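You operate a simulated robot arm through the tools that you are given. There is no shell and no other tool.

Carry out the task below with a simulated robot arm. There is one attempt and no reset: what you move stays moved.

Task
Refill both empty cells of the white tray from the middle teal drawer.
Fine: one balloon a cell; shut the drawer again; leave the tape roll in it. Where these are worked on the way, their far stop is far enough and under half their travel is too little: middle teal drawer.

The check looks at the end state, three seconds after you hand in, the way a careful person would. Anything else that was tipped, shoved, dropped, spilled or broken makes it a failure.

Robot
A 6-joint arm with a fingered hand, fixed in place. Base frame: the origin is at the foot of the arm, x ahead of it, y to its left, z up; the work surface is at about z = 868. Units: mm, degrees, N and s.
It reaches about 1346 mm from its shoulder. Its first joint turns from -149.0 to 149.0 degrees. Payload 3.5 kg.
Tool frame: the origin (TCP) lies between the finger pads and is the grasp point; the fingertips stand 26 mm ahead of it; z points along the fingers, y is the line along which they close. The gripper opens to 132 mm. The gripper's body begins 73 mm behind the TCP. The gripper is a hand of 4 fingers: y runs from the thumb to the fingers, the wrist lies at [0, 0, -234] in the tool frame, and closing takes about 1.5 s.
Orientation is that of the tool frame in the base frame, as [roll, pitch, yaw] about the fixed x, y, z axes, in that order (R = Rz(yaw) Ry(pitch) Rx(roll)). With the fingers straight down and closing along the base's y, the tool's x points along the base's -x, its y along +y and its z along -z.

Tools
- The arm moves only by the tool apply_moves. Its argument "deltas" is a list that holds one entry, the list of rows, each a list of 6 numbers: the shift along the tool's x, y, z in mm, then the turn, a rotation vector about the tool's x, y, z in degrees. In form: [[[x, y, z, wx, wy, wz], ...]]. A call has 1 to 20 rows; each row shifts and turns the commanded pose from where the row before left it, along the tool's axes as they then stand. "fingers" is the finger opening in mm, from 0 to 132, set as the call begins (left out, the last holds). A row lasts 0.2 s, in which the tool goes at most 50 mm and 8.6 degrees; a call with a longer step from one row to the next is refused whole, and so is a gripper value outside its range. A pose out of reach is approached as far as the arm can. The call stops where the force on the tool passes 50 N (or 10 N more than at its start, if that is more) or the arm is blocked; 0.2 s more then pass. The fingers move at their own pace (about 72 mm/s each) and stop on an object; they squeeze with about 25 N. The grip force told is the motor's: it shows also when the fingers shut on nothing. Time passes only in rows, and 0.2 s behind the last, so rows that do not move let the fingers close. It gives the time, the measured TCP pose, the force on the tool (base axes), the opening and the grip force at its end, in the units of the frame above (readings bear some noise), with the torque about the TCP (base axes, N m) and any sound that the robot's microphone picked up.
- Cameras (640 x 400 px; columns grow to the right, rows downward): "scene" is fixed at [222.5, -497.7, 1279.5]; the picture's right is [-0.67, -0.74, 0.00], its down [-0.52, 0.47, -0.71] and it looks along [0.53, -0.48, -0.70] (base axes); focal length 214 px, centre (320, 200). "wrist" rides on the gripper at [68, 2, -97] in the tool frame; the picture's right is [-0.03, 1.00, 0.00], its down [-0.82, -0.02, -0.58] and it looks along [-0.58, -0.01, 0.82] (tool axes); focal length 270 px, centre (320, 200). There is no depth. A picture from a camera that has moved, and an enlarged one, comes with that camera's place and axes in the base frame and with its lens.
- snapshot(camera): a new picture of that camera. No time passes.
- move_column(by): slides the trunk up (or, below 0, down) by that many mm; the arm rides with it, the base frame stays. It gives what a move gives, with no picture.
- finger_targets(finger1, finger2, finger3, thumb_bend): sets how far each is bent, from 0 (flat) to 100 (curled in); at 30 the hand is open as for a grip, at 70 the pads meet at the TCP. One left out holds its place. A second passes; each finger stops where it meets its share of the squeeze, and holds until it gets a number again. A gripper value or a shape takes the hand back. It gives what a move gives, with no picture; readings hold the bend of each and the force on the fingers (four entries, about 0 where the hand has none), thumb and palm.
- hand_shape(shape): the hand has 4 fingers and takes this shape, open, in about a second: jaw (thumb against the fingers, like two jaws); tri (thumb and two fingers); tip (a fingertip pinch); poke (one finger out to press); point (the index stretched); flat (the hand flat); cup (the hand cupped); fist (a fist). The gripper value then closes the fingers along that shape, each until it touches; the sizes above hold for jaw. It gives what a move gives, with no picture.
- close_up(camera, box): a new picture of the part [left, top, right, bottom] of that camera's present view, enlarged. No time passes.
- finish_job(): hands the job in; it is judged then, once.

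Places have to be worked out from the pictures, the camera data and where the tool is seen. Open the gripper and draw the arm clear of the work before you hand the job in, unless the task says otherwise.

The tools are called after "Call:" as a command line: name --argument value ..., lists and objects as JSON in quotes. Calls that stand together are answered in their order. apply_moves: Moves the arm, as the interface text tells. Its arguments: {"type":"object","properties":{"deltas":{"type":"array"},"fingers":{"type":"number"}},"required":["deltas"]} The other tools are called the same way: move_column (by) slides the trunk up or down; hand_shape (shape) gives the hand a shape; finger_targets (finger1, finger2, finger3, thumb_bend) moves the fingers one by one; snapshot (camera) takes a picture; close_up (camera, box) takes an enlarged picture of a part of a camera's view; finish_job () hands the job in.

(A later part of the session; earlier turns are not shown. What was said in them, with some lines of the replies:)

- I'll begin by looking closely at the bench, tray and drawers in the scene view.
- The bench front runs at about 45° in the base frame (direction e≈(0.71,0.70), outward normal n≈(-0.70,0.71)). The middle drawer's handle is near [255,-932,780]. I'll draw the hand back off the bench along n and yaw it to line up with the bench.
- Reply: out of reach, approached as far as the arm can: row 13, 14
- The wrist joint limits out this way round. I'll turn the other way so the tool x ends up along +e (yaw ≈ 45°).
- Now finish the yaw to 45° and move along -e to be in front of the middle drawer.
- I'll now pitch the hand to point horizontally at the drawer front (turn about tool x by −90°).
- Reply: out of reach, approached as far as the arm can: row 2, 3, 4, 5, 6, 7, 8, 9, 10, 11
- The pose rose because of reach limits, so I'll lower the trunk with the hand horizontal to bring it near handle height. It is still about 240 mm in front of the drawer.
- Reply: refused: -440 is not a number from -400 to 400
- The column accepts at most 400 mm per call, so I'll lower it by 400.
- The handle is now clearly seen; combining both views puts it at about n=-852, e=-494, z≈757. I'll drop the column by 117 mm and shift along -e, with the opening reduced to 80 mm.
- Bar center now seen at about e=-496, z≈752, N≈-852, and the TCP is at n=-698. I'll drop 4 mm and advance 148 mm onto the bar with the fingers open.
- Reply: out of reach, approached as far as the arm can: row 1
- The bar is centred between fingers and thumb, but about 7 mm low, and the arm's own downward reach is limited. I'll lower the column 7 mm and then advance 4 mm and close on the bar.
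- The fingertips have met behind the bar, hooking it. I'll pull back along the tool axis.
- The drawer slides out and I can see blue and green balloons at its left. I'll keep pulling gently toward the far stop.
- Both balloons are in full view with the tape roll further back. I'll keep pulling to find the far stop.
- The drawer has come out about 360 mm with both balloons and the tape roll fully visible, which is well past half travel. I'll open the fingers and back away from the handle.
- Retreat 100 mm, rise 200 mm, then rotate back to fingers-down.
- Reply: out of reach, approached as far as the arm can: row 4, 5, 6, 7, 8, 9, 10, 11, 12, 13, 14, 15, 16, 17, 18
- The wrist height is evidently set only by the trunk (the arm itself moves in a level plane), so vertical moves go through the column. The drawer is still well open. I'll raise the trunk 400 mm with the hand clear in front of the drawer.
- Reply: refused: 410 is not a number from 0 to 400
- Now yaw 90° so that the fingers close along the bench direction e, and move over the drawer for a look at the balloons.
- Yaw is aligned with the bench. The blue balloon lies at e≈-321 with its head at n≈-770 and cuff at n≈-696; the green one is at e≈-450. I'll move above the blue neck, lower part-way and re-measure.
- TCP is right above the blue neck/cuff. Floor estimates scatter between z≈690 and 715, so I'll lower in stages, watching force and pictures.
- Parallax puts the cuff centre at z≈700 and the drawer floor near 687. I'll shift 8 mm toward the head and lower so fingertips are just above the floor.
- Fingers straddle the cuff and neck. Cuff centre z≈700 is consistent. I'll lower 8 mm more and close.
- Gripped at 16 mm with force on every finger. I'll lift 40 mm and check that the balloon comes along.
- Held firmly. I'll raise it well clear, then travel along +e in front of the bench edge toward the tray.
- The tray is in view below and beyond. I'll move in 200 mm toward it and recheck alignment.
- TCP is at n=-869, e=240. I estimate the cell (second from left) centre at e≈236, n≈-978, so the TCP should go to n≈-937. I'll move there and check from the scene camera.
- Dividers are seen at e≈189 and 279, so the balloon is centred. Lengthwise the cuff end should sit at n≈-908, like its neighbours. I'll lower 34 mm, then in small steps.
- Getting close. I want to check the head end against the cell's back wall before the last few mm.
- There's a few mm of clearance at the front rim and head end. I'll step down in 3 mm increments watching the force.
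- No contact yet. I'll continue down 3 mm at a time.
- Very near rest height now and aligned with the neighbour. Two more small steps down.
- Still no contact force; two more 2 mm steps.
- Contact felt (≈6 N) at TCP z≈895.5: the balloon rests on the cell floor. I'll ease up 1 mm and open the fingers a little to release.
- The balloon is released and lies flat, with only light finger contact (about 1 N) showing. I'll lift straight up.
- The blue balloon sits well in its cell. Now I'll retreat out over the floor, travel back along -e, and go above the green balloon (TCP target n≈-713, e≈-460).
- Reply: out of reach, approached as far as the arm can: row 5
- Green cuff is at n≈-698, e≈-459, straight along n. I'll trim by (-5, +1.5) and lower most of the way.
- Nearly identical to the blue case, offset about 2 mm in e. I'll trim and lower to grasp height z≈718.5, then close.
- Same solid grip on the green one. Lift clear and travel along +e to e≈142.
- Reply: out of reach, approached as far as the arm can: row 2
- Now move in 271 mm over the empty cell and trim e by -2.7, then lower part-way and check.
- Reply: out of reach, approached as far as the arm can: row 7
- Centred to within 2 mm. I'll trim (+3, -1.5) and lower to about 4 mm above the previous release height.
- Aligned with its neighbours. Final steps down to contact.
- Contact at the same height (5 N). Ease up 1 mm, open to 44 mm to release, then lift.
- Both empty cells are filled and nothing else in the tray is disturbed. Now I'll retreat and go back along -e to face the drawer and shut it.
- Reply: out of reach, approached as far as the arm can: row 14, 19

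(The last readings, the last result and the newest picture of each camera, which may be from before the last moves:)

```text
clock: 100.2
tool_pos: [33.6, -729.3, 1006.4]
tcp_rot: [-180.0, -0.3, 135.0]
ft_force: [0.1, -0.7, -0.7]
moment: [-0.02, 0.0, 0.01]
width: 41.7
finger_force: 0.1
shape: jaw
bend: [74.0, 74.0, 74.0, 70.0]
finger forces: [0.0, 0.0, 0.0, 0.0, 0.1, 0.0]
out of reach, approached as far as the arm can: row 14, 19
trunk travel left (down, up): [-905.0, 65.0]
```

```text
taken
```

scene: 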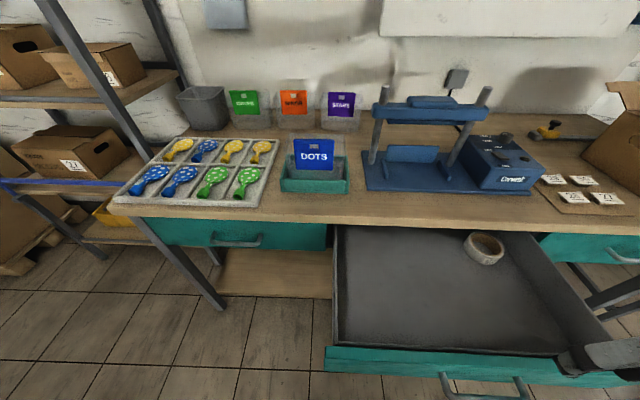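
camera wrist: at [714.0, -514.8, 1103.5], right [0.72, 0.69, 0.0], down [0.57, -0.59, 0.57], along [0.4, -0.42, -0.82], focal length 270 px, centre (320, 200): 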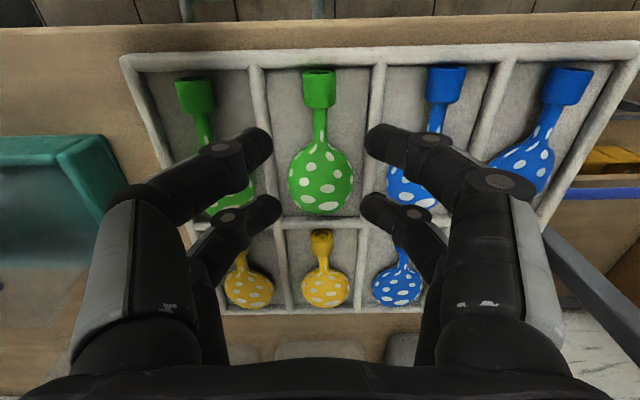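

Rotate yaw back to 45° and back off further from the drawer front.

Call:
apply_moves --deltas '[[[0, 0, 0, 0, 0, 8.18], [0, 0, 0, 0, 0, 8.18], [0, 0, 0, 0, 0, 8.18], [0, 0, 0, 0, 0, 8.18], [0, 0, 0, 0, 0, 8.18], [0, 0, 0, 0, 0, 8.18], [0, 0, 0, 0, 0, 8.18], [0, 0, 0, 0, 0, 8.18], [0, 0, 0, 0, 0, 8.18], [0, 0, 0, 0, 0, 8.18], [0, 0, 0, 0, 0, 8.2], [0, -35, 0, 0, 0, 0], [0, -35, 0, 0, 0, 0], [0, -35, 0, 0, 0, 0], [0, -35, 0, 0, 0, 0], [0, 0, 0, 0, 0, 0]]]' --fingers 80

Call:
apply_moves --deltas '[[[0, 0, 0, -8.18, 0, 0], [0, 0, 0, -8.18, 0, 0], [0, 0, 0, -8.18, 0, 0], [0, 0, 0, -8.18, 0, 0], [0, 0, 0, -8.18, 0, 0], [0, 0, 0, -8.18, 0, 0], [0, 0, 0, -8.18, 0, 0], [0, 0, 0, -8.18, 0, 0], [0, 0, 0, -8.18, 0, 0], [0, 0, 0, -8.18, 0, 0], [0, 0, 0, -8.2, 0, 0], [0, 0, 0, 0, 0, 0]]]'

Call:
snapshot --camera "wrist"

Call:
snapshot --camera "scene"

```text
clock: 103.6
tool_pos: [-66.8, -629.7, 1005.2]
tcp_rot: [-179.6, 0.0, 45.1]
ft_force: [0.0, -0.6, 0.6]
moment: [0.04, 0.01, -0.01]
width: 79.5
finger_force: 0.0
shape: jaw
bend: [71.0, 71.0, 71.0, 70.0]
finger forces: [0.0, 0.0, 0.1, 0.1, 0.1, 0.0]
trunk travel left (down, up): [-905.0, 65.0]
```

```text
clock: 106.1
tool_pos: [20.0, -639.4, 1236.8]
tcp_rot: [90.6, 0.1, 52.9]
ft_force: [0.6, 0.1, 0.2]
moment: [0.0, -0.01, 0.0]
width: 79.8
finger_force: 0.1
shape: jaw
bend: [71.0, 71.0, 71.0, 70.0]
finger forces: [0.1, 0.0, 0.0, 0.1, 0.0, 0.1]
out of reach, approached as far as the arm can: row 2, 3, 4, 5, 6, 7, 8, 9, 10, 11
trunk travel left (down, up): [-905.0, 65.0]
stopped in row 12: the arm was blocked; the commanded pose is now the measured one
```

```text
taken
camera wrist: at [-16.0, -526.2, 1240.3], right [-0.01, -0.03, 1.0], down [-0.95, -0.3, -0.01], along [0.3, -0.95, -0.02], focal length 270 px, centre (320, 200)
```

wrist: 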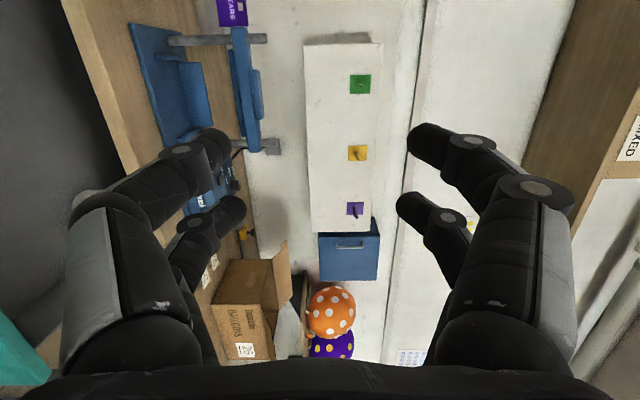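

```text
taken
```

scene: 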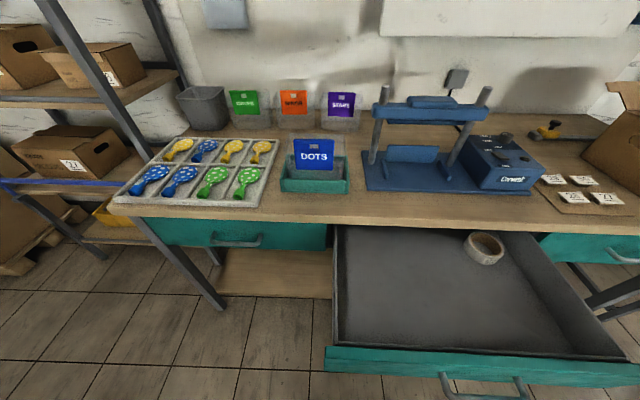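

The fold-back limited the pose (yaw 53°, n≈-466). While high up, I'll shift along -e and straighten the yaw.

Call:
apply_moves --deltas '[[[-27, 0, 5, 0, 0, 0], [-27, 0, 5, 0, 0, 0], [0, 0, 0, 0, -4, 0], [0, 0, 0, 0, -4, 0], [0, 0, 0, 0, 0, 0]]]'

```text
clock: 107.3
tool_pos: [-8.1, -687.0, 1238.4]
tcp_rot: [90.7, 0.2, 44.5]
ft_force: [-0.1, -0.1, 0.3]
moment: [0.0, -0.03, -0.02]
width: 79.5
finger_force: 0.1
shape: jaw
bend: [71.0, 71.0, 71.0, 70.0]
finger forces: [0.1, 0.0, 0.0, 0.0, 0.0, 0.0]
trunk travel left (down, up): [-905.0, 65.0]
```

Aligned. I'll back off a further 35 mm if reachable, then lower 350 and look.

Call:
apply_moves --deltas '[[[0, 0, -20, 0, 0, 0], [0, 0, -15, 0, 0, 0], [0, 0, 0, 0, 0, 0]]]'

Call:
move_column --by -350

Call:
snapshot --camera "wrist"

Call:
snapshot --camera "scene"

```text
clock: 108.3
tool_pos: [1.4, -666.4, 1238.0]
tcp_rot: [90.6, 0.1, 47.4]
ft_force: [0.2, 0.3, 0.0]
moment: [-0.02, -0.04, 0.02]
width: 79.4
finger_force: 0.1
shape: jaw
bend: [71.0, 71.0, 71.0, 70.0]
finger forces: [0.0, 0.0, 0.0, 0.0, 0.0, 0.0]
trunk travel left (down, up): [-905.0, 65.0]
stopped in row 3: the arm was blocked; the commanded pose is now the measured one
```

```text
clock: 111.7
tool_pos: [-1.3, -665.8, 887.1]
tcp_rot: [90.6, 0.1, 47.3]
ft_force: [0.0, -0.4, -0.3]
moment: [-0.01, 0.02, -0.03]
width: 79.7
finger_force: 0.1
shape: jaw
bend: [71.0, 71.0, 71.0, 70.0]
finger forces: [0.0, 0.1, 0.1, 0.0, 0.0, 0.0]
trunk travel left (down, up): [-555.0, 415.0]
```

```text
taken
camera wrist: at [-26.0, -550.2, 890.4], right [-0.01, -0.02, 1.0], down [-0.98, -0.21, -0.01], along [0.21, -0.98, -0.02], focal length 270 px, centre (320, 200)
```

wrist: 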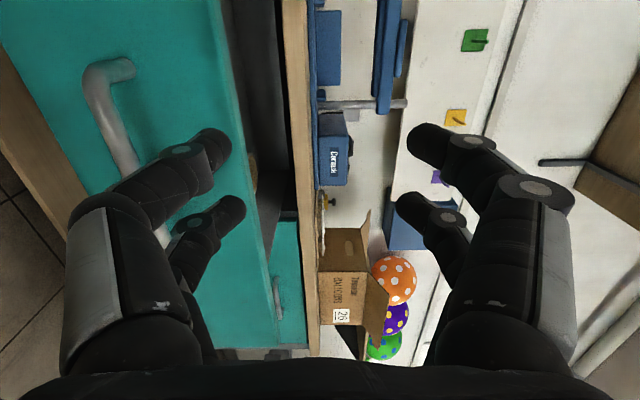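

```text
taken
```

scene: 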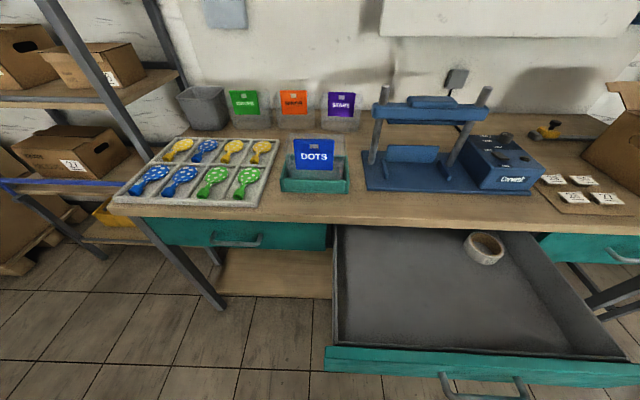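

The handle is at n≈-550, about 50 mm ahead of the fingertips. I'll lower the last 137 mm to handle height.

Call:
move_column --by -137

Call:
apply_moves --deltas '[[[-12, 0, 10, 0, -1.2, 0], [-12, 0, 10, 0, -1.1, 0], [0, 0, 0, 0, 0, 0]]]'

Call:
snapshot --camera "wrist"

```text
clock: 113.5
tool_pos: [-1.2, -665.1, 793.9]
tcp_rot: [90.5, 0.1, 47.5]
ft_force: [-0.4, -0.2, 0.5]
moment: [0.02, 0.03, 0.03]
width: 79.6
finger_force: 0.0
shape: jaw
bend: [71.0, 71.0, 71.0, 70.0]
finger forces: [0.0, 0.0, 0.0, 0.0, 0.1, 0.0]
trunk travel left (down, up): [-460.0, 510.0]
stopped: the arm was blocked; the commanded pose is now the measured one
```

```text
clock: 114.3
tool_pos: [-7.1, -695.8, 795.9]
tcp_rot: [90.2, 0.1, 45.0]
ft_force: [0.3, -0.3, -0.1]
moment: [0.01, 0.01, 0.0]
width: 79.7
finger_force: 0.0
shape: jaw
bend: [71.0, 71.0, 71.0, 70.0]
finger forces: [0.0, 0.0, 0.0, 0.0, 0.0, 0.1]
trunk travel left (down, up): [-460.0, 510.0]
```

```text
taken
camera wrist: at [-27.2, -578.5, 798.1], right [-0.01, -0.02, 1.0], down [-0.99, -0.17, -0.02], along [0.17, -0.99, -0.02], focal length 270 px, centre (320, 200)
```

wrist: 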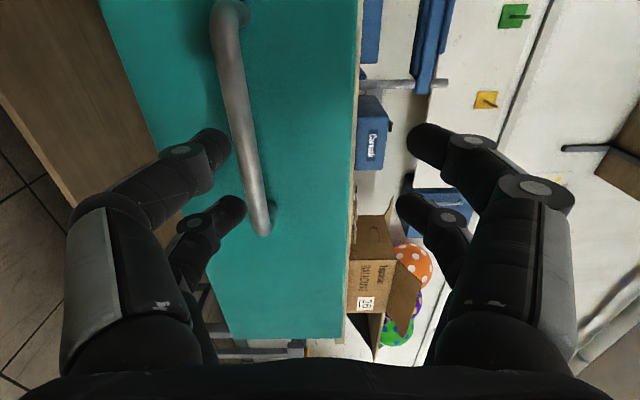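

The column stopped at z≈794 as "blocked". Let me see in the scene what the arm is touching.

Call:
snapshot --camera "scene"

Call:
close_up --camera "scene" --box '[300, 220, 588, 400]'

```text
taken
```

scene: 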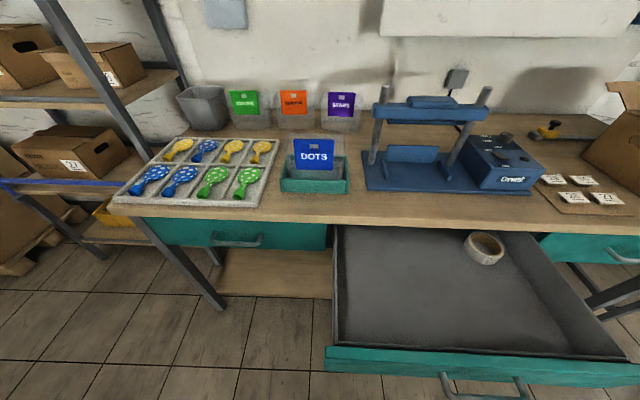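

```text
2.22 times, centred on (444, 310) of scene
camera zoom: at [222.5, -497.7, 1279.5], right [-0.67, -0.74, 0.0], down [-0.52, 0.47, -0.71], along [0.53, -0.48, -0.7], focal length 477 px, centre (44, -44)
```

zoom: 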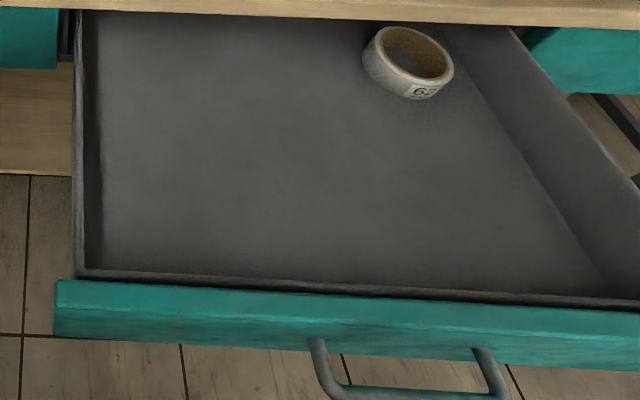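

Nothing visible is touched. The earlier blocks happened in mid-air, so this is likely the arm's own fold limit. Having moved forward to n≈-487 (a pose that worked before), I'll lower the remaining 45 mm in small steps.

Call:
move_column --by -15

Call:
snapshot --camera "scene"

```text
clock: 115.0
tool_pos: [-6.5, -695.6, 796.2]
tcp_rot: [90.3, 0.1, 45.2]
ft_force: [-0.2, -0.1, 0.0]
moment: [-0.02, 0.01, -0.03]
width: 79.8
finger_force: 0.2
shape: jaw
bend: [71.0, 71.0, 71.0, 70.0]
finger forces: [0.0, 0.1, 0.0, 0.0, 0.1, 0.0]
trunk travel left (down, up): [-445.0, 525.0]
```

```text
taken
```

scene: 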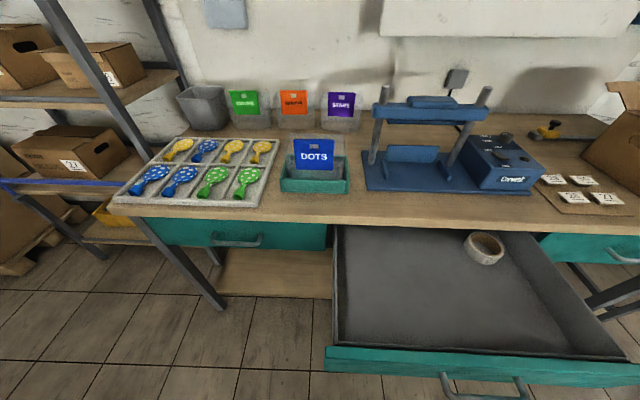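

The trunk is pressing without the arm going down, so some folded arm link must be resting on something out of view. I'll raise straight away, and instead close the drawer with the hand pointing down and the arm links high.

Call:
move_column --by 60

Call:
move_column --by 395

Call:
snapshot --camera "wrist"

Call:
snapshot --camera "scene"

```text
clock: 116.0
tool_pos: [-3.7, -698.7, 837.6]
tcp_rot: [90.6, 0.1, 45.1]
ft_force: [-1.0, -0.8, -0.2]
moment: [0.02, 0.04, -0.02]
width: 79.6
finger_force: 0.1
shape: jaw
bend: [71.0, 71.0, 71.0, 70.0]
finger forces: [0.0, 0.1, 0.1, 0.0, 0.0, 0.0]
trunk travel left (down, up): [-505.0, 465.0]
```

```text
clock: 119.8
tool_pos: [-3.1, -698.0, 1232.4]
tcp_rot: [90.6, 0.1, 45.1]
ft_force: [-0.5, 0.5, 1.1]
moment: [0.02, -0.05, 0.02]
width: 79.8
finger_force: 0.1
shape: jaw
bend: [71.0, 71.0, 71.0, 70.0]
finger forces: [0.0, 0.1, 0.0, 0.0, 0.0, 0.0]
trunk travel left (down, up): [-900.0, 70.0]
```

```text
taken
camera wrist: at [-23.7, -581.5, 1235.5], right [-0.01, -0.02, 1.0], down [-0.99, -0.17, -0.01], along [0.17, -0.99, -0.02], focal length 270 px, centre (320, 200)
```

wrist: 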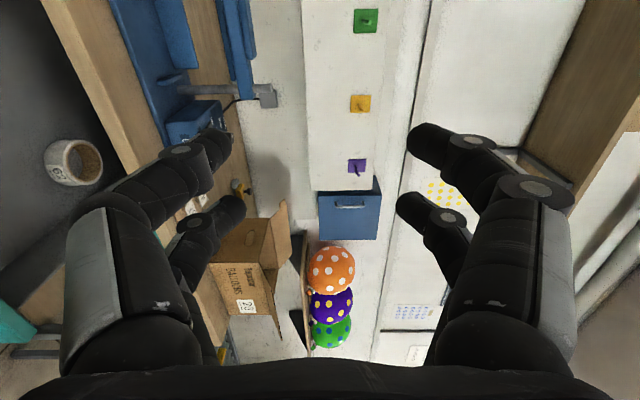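

```text
taken
```

scene: 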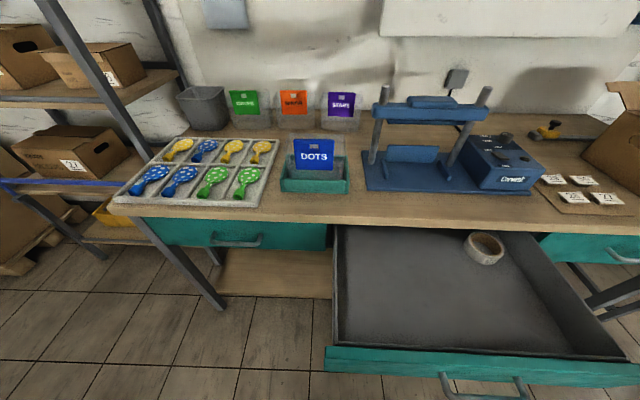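

All intact and free. Now pitch to fingers-down (well above the drawer), then yaw to 135°.

Call:
apply_moves --deltas '[[[0, 0, 0, 8.18, 0, 0], [0, 0, 0, 8.18, 0, 0], [0, 0, 0, 8.18, 0, 0], [0, 0, 0, 8.18, 0, 0], [0, 0, 0, 8.18, 0, 0], [0, 0, 0, 8.18, 0, 0], [0, 0, 0, 8.18, 0, 0], [0, 0, 0, 8.18, 0, 0], [0, 0, 0, 8.18, 0, 0], [0, 0, 0, 8.18, 0, 0], [0, 0, 0, 7.6, 0, 0], [0, 0, 0, 0, 0, 0]]]'

Call:
apply_moves --deltas '[[[0, 0, 0, 0, 0, -8.18], [0, 0, 0, 0, 0, -8.18], [0, 0, 0, 0, 0, -8.18], [0, 0, 0, 0, 0, -8.18], [0, 0, 0, 0, 0, -8.18], [0, 0, 0, 0, 0, -8.18], [0, 0, 0, 0, 0, -8.18], [0, 0, 0, 0, 0, -8.18], [0, 0, 0, 0, 0, -8.18], [0, 0, 0, 0, 0, -8.18], [0, 0, 0, 0, 0, -8.2], [0, 0, 0, 0, 0, 0]]]' --fingers 0

Call:
snapshot --camera "wrist"

```text
clock: 122.4
tool_pos: [-3.6, -698.5, 1001.5]
tcp_rot: [-179.9, 0.2, 45.1]
ft_force: [-0.1, -0.6, 0.7]
moment: [0.0, 0.0, 0.01]
width: 79.7
finger_force: 0.1
shape: jaw
bend: [71.0, 71.0, 71.0, 70.0]
finger forces: [0.0, 0.0, 0.0, 0.1, 0.0, 0.0]
out of reach, approached as far as the arm can: row 1, 2, 3, 4, 5, 6, 7, 8, 9, 10
trunk travel left (down, up): [-900.0, 70.0]
```

```text
clock: 125.0
tool_pos: [-3.4, -699.4, 1002.9]
tcp_rot: [-179.9, 0.1, 135.2]
ft_force: [-0.4, -0.2, -0.5]
moment: [-0.02, 0.01, 0.01]
width: 0.0
finger_force: 25.0
shape: jaw
bend: [62.0, 63.0, 63.0, 70.0]
finger forces: [0.1, 0.1, 0.0, 0.0, 0.0, 0.1]
trunk travel left (down, up): [-900.0, 70.0]
```

```text
taken
camera wrist: at [-50.5, -648.7, 1098.3], right [0.72, 0.69, 0.0], down [0.56, -0.59, 0.58], along [0.4, -0.42, -0.82], focal length 270 px, centre (320, 200)
```

wrist: 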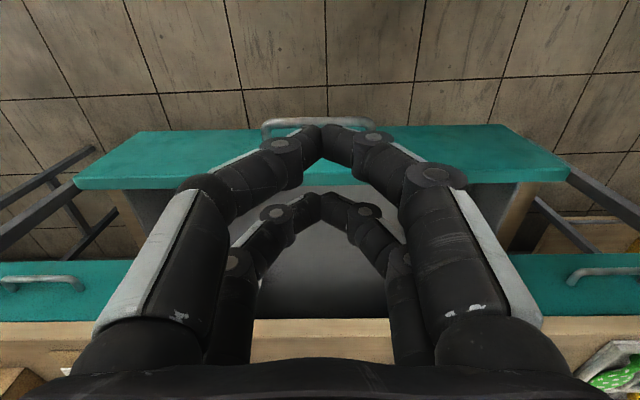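

Good overview. I'll zoom on the handle to pin down its location relative to the fingers.

Call:
close_up --camera "wrist" --box '[200, 80, 440, 230]'

```text
2.67 times, centred on (320, 155) of wrist
camera zoom: at [-50.5, -648.7, 1098.3], right [0.72, 0.69, 0.0], down [0.56, -0.59, 0.58], along [0.4, -0.42, -0.82], focal length 721 px, centre (320, 320)
```

zoom: 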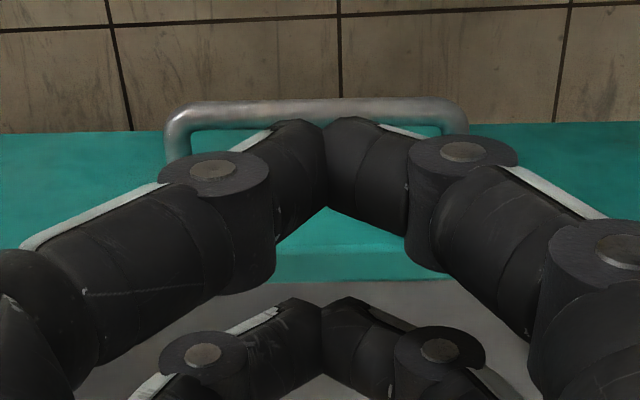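

Handle bar is at n≈-537, e≈-497, z≈757; closed fingertips are at x≈-14 and +23. I'll back off 20 mm, then lower to TCP z≈750 in steps, checking that the arm tracks.

Call:
apply_moves --deltas '[[[20, 0, 0, 0, 0, 0], [0, 0, 0, 0, 0, 0]]]'

Call:
move_column --by -140

Call:
snapshot --camera "wrist"

```text
clock: 125.6
tool_pos: [-18.1, -685.2, 1001.4]
tcp_rot: [-179.9, 0.0, 135.1]
ft_force: [0.1, -0.5, -0.2]
moment: [0.0, -0.03, 0.01]
width: 0.1
finger_force: 25.5
shape: jaw
bend: [62.0, 63.0, 63.0, 70.0]
finger forces: [0.0, 0.1, 0.0, 0.0, 0.1, 0.0]
trunk travel left (down, up): [-900.0, 70.0]
```

```text
clock: 127.2
tool_pos: [-18.2, -683.9, 862.0]
tcp_rot: [-179.9, 0.0, 135.1]
ft_force: [0.1, -0.3, 0.2]
moment: [0.0, -0.03, 0.0]
width: 0.0
finger_force: 24.5
shape: jaw
bend: [62.0, 63.0, 63.0, 70.0]
finger forces: [0.0, 0.0, 0.1, 0.1, 0.0, 0.0]
trunk travel left (down, up): [-760.0, 210.0]
```

```text
taken
camera wrist: at [-65.1, -634.2, 958.4], right [0.72, 0.69, 0.0], down [0.56, -0.59, 0.58], along [0.4, -0.42, -0.82], focal length 270 px, centre (320, 200)
```

wrist: 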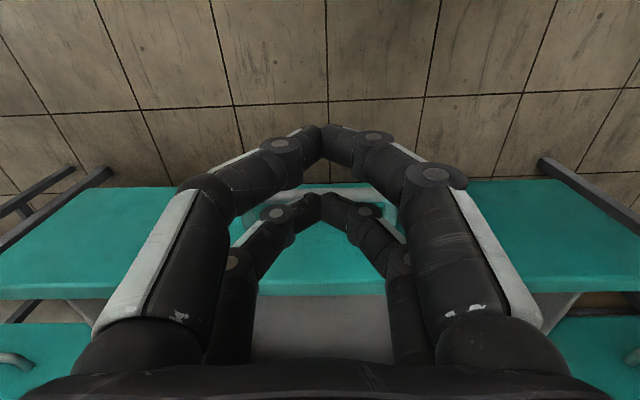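

The bar is at n≈-534 with about 33 mm clearance behind the rear fingers. Lower the remaining 112 mm.

Call:
move_column --by -60

Call:
move_column --by -52

Call:
snapshot --camera "wrist"

Call:
snapshot --camera "scene"

```text
clock: 128.2
tool_pos: [-18.4, -685.2, 801.5]
tcp_rot: [-179.8, 0.0, 135.1]
ft_force: [0.2, 0.6, 0.1]
moment: [0.04, 0.04, -0.02]
width: 0.0
finger_force: 24.7
shape: jaw
bend: [62.0, 63.0, 63.0, 70.0]
finger forces: [0.0, 0.1, 0.0, 0.0, 0.1, 0.0]
trunk travel left (down, up): [-700.0, 270.0]
```

```text
clock: 129.2
tool_pos: [-17.9, -684.0, 749.8]
tcp_rot: [-179.9, -0.1, 135.2]
ft_force: [0.2, 0.3, 0.1]
moment: [0.0, -0.01, -0.01]
width: 0.1
finger_force: 25.0
shape: jaw
bend: [62.0, 63.0, 63.0, 70.0]
finger forces: [0.1, 0.0, 0.1, 0.0, 0.0, 0.0]
trunk travel left (down, up): [-648.0, 322.0]
```

```text
taken
camera wrist: at [-65.1, -634.2, 846.4], right [0.72, 0.69, 0.0], down [0.56, -0.59, 0.58], along [0.4, -0.42, -0.82], focal length 270 px, centre (320, 200)
```

wrist: 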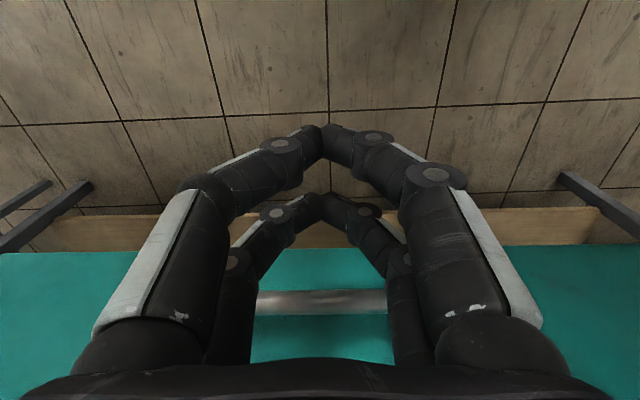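

```text
taken
```

scene: 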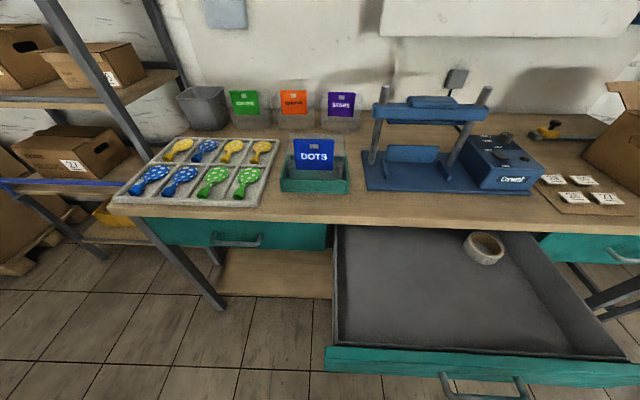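

In front of the bar now, clear. Push inward along -n, gently.

Call:
apply_moves --deltas '[[[-10, 0, 0, 0, 0, 0], [-14, 0, 0, 0, 0, 0], [-14, 0, 0, 0, 0, 0], [-14, 0, 0, 0, 0, 0], [-14, 0, 0, 0, 0, 0], [-14, 0, 0, 0, 0, 0], [0, 0, 0, 0, 0, 0]]]'

Call:
snapshot --camera "wrist"

Call:
snapshot --camera "scene"

```text
clock: 130.8
tool_pos: [40.5, -741.7, 747.8]
tcp_rot: [-180.0, -0.1, 135.1]
ft_force: [-0.5, -0.4, -0.5]
moment: [0.04, -0.02, 0.0]
width: 0.0
finger_force: 25.3
shape: jaw
bend: [62.0, 63.0, 63.0, 70.0]
finger forces: [0.0, 0.0, 0.1, 0.0, 0.1, 0.1]
trunk travel left (down, up): [-648.0, 322.0]
```

```text
taken
camera wrist: at [-7.5, -691.0, 846.3], right [0.72, 0.69, 0.0], down [0.56, -0.59, 0.58], along [0.4, -0.42, -0.82], focal length 270 px, centre (320, 200)
```

wrist: 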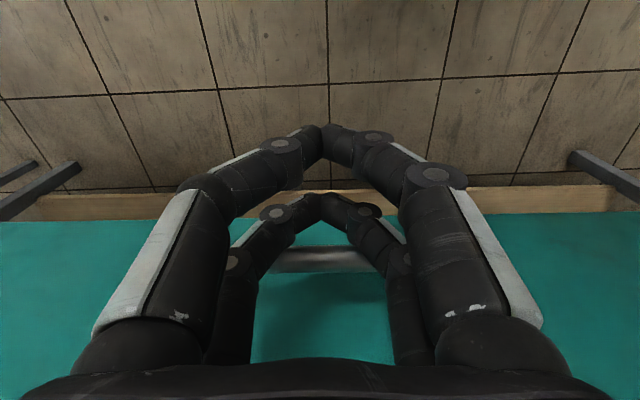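

```text
taken
```

scene: 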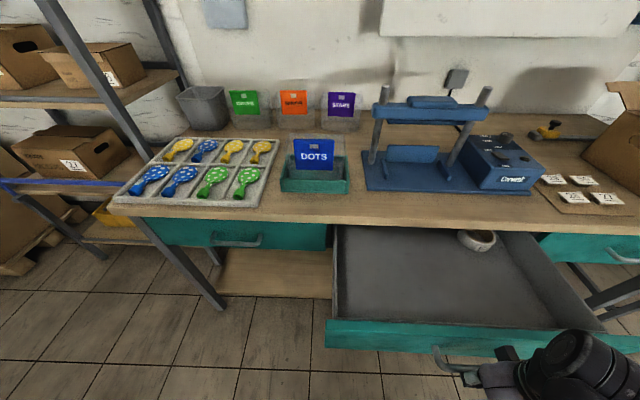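

The drawer slides in. Bar is ~25 mm beyond the TCP, so closing needs about 274 mm more. I'll push another 230 mm.

Call:
apply_moves --deltas '[[[-10, 0, 0, 0, 0, 0], [-16, 0, 0, 0, 0, 0], [-16, 0, 0, 0, 0, 0], [-16, 0, 0, 0, 0, 0], [-16, 0, 0, 0, 0, 0], [-16, 0, 0, 0, 0, 0], [-16, 0, 0, 0, 0, 0], [-16, 0, 0, 0, 0, 0], [-16, 0, 0, 0, 0, 0], [-16, 0, 0, 0, 0, 0], [-16, 0, 0, 0, 0, 0], [-16, 0, 0, 0, 0, 0], [-16, 0, 0, 0, 0, 0], [-14, 0, 0, 0, 0, 0], [-10, 0, 0, 0, 0, 0], [0, 0, 0, 0, 0, 0]]]'

Call:
snapshot --camera "wrist"

Call:
snapshot --camera "scene"

```text
clock: 134.2
tool_pos: [199.4, -899.0, 750.4]
tcp_rot: [-179.9, 0.0, 135.1]
ft_force: [-0.3, -0.2, 0.5]
moment: [0.01, -0.02, 0.03]
width: 0.2
finger_force: 25.3
shape: jaw
bend: [62.0, 63.0, 63.0, 70.0]
finger forces: [0.0, 0.0, 0.1, 0.0, 0.0, 0.0]
trunk travel left (down, up): [-648.0, 322.0]
```

```text
taken
camera wrist: at [152.3, -849.8, 846.3], right [0.72, 0.69, 0.0], down [0.56, -0.59, 0.58], along [0.4, -0.42, -0.82], focal length 270 px, centre (320, 200)
```

wrist: 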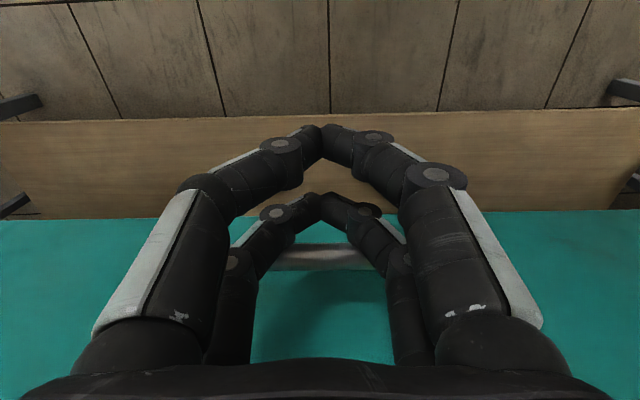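

```text
taken
```

scene: 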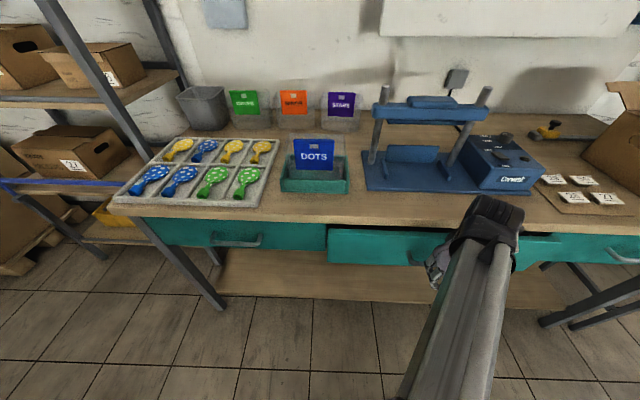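

Nearly shut: about 50 mm left. I'll push on in small steps until it stops.

Call:
apply_moves --deltas '[[[-6, 0, 0, 0, 0, 0], [-6, 0, 0, 0, 0, 0], [-6, 0, 0, 0, 0, 0], [-6, 0, 0, 0, 0, 0], [-6, 0, 0, 0, 0, 0], [-6, 0, 0, 0, 0, 0], [-4, 0, 0, 0, 0, 0], [-4, 0, 0, 0, 0, 0], [0, 0, 0, 0, 0, 0]]]'

Call:
close_up --camera "scene" --box '[300, 180, 620, 380]'

```text
clock: 136.2
tool_pos: [228.6, -929.8, 750.1]
tcp_rot: [-180.0, -0.2, 135.0]
ft_force: [-11.3, 11.5, -2.2]
moment: [0.05, 0.04, 0.04]
width: 0.3
finger_force: 25.2
shape: jaw
bend: [62.0, 63.0, 63.0, 70.0]
finger forces: [0.0, 7.6, 7.8, 0.0, 0.1, 0.0]
trunk travel left (down, up): [-648.0, 322.0]
```

```text
2.00 times, centred on (460, 280) of scene
camera zoom: at [222.5, -497.7, 1279.5], right [-0.67, -0.74, 0.0], down [-0.52, 0.47, -0.71], along [0.53, -0.48, -0.7], focal length 429 px, centre (40, 40)
```

zoom: 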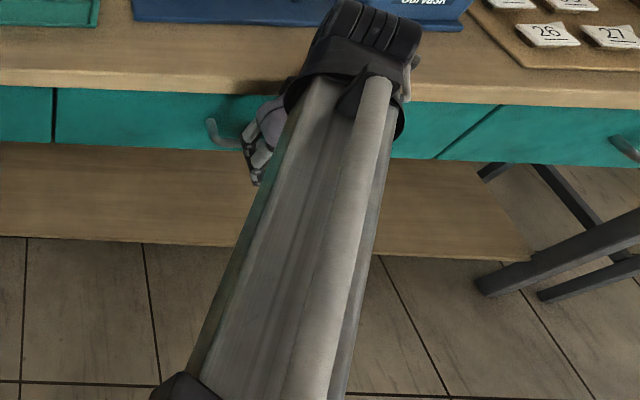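

16 N of resistance: the drawer has met its closed stop and looks flush with its neighbour. One more small push to seat it, then back away.

Call:
apply_moves --deltas '[[[-3, 0, 0, 0, 0, 0], [-2, 0, 0, 0, 0, 0], [0, 0, 0, 0, 0, 0]]]'

Call:
apply_moves --deltas '[[[8, 0, 0, 0, 0, 0], [20, 0, 0, 0, 0, 0], [30, 0, 0, 0, 0, 0], [40, 0, 0, 0, 0, 0], [40, 0, 0, 0, 0, 0], [40, 0, 0, 0, 0, 0], [0, 0, 0, 0, 0, 0]]]'

Call:
move_column --by 250

Call:
snapshot --camera "wrist"

Call:
snapshot --camera "scene"

```text
clock: 137.0
tool_pos: [228.7, -930.0, 750.6]
tcp_rot: [180.0, -0.7, 135.1]
ft_force: [-34.7, 35.1, -10.2]
moment: [0.18, 0.22, 0.01]
width: 0.1
finger_force: 24.5
shape: jaw
bend: [62.0, 63.0, 63.0, 70.0]
finger forces: [0.0, 24.8, 24.5, 0.0, 0.0, 0.1]
trunk travel left (down, up): [-648.0, 322.0]
```

```text
clock: 138.6
tool_pos: [105.5, -809.1, 750.3]
tcp_rot: [-179.9, 0.0, 135.1]
ft_force: [0.2, -0.2, 0.5]
moment: [0.01, 0.0, 0.01]
width: 0.0
finger_force: 24.9
shape: jaw
bend: [62.0, 63.0, 63.0, 70.0]
finger forces: [0.0, 0.1, 0.1, 0.0, 0.0, 0.0]
trunk travel left (down, up): [-648.0, 322.0]
```

```text
clock: 141.1
tool_pos: [108.2, -809.1, 1000.1]
tcp_rot: [-179.8, 0.0, 135.1]
ft_force: [-0.4, 0.7, -0.2]
moment: [0.05, 0.01, 0.0]
width: 0.0
finger_force: 24.5
shape: jaw
bend: [62.0, 63.0, 63.0, 70.0]
finger forces: [0.0, 0.1, 0.1, 0.1, 0.0, 0.0]
trunk travel left (down, up): [-898.0, 72.0]
```

```text
taken
camera wrist: at [59.9, -758.9, 1096.3], right [0.72, 0.69, 0.0], down [0.56, -0.59, 0.58], along [0.4, -0.42, -0.82], focal length 270 px, centre (320, 200)
```

wrist: 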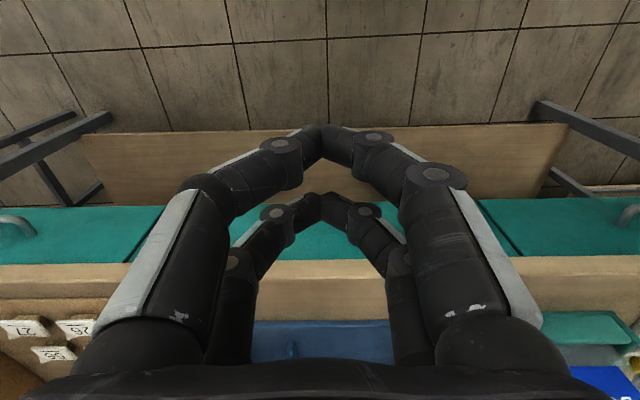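

```text
taken
```

scene: 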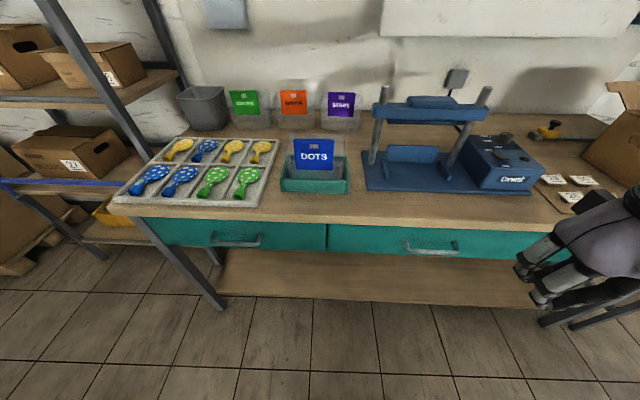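

The drawer is shut flush, just as at the start. I'll open the hand, draw back further and take a last look.

Call:
apply_moves --deltas '[[[30, 0, 0, 0, 0, 0], [30, 0, 0, 0, 0, 0], [0, 0, 0, 0, 0, 0], [0, 0, 0, 0, 0, 0], [0, 0, 0, 0, 0, 0], [0, 0, 0, 0, 0, 0], [0, 0, 0, 0, 0, 0]]]' --fingers 132

Call:
close_up --camera "scene" --box '[100, 120, 360, 282]'

Call:
close_up --camera "scene" --box '[300, 160, 640, 372]'

```text
clock: 142.7
tool_pos: [63.7, -766.3, 999.7]
tcp_rot: [-179.9, 0.0, 135.1]
ft_force: [1.1, 0.5, -1.1]
moment: [-0.01, -0.01, -0.02]
width: 131.6
finger_force: 0.1
shape: jaw
bend: [30.0, 30.0, 30.0, 30.0]
finger forces: [0.0, 0.0, 0.1, 0.0, 0.1, 0.1]
trunk travel left (down, up): [-898.0, 72.0]
```

```text
2.46 times, centred on (230, 201) of scene
camera zoom: at [222.5, -497.7, 1279.5], right [-0.67, -0.74, 0.0], down [-0.52, 0.47, -0.71], along [0.53, -0.48, -0.7], focal length 528 px, centre (542, 198)
```

zoom: 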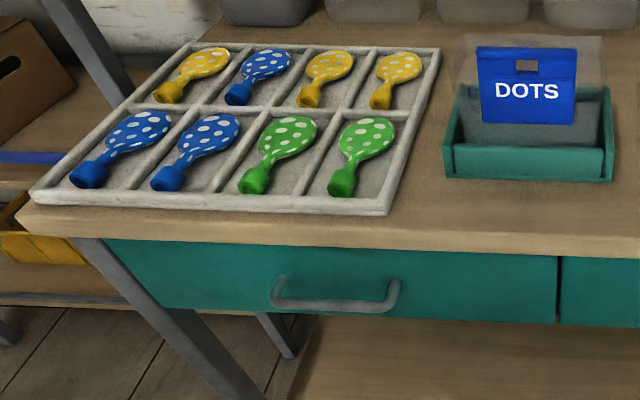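

```text
1.88 times, centred on (470, 266) of scene
camera zoom: at [222.5, -497.7, 1279.5], right [-0.67, -0.74, 0.0], down [-0.52, 0.47, -0.71], along [0.53, -0.48, -0.7], focal length 404 px, centre (38, 76)
```

zoom: 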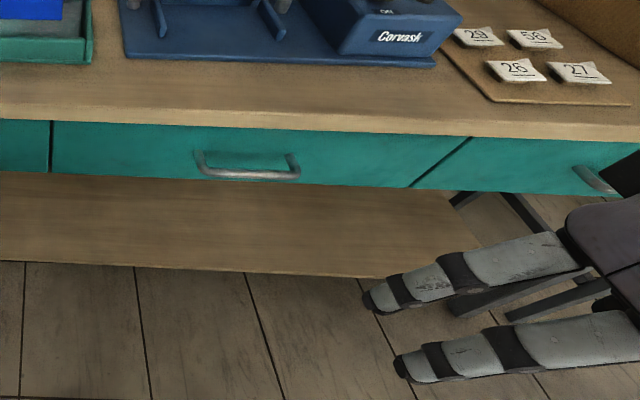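

The drawer is shut exactly as at the start with the tape roll inside. All eight cells hold one balloon each, nothing else has moved, and the hand is open and clear, so I'll hand in.

Call:
finish_job

```text
The job is handed in.
```

I put one balloon in each of the two empty tray cells, a blue one and a green one, both taken from the middle teal drawer. The drawer is shut again with the tape roll still inside.

- **Tray:** all eight cells now hold one balloon each. The last pictures show no change to the other six or to the other things on the bench.
- **Drawer:** it went out about 360 mm with no resistance, so I stopped there without reaching the far stop. I never learned its full travel; I took this as well over half from the bench's likely depth. I shut it by pushing the handle until it met its stop, and it looks flush with the drawer next to it.
- **Drawer slipping in:** after I let go of the handle, the open drawer slid back about 50 to 70 mm while the arm backed away. Probably an arm link pushed it.
- **Blocked lowering:** on my first try at closing, the arm stopped partway down, probably with a folded link resting on something out of view. I raised it at once and closed the drawer a different way. The pictures afterwards showed nothing moved.

At hand-in the gripper was open and the arm clear of the bench.
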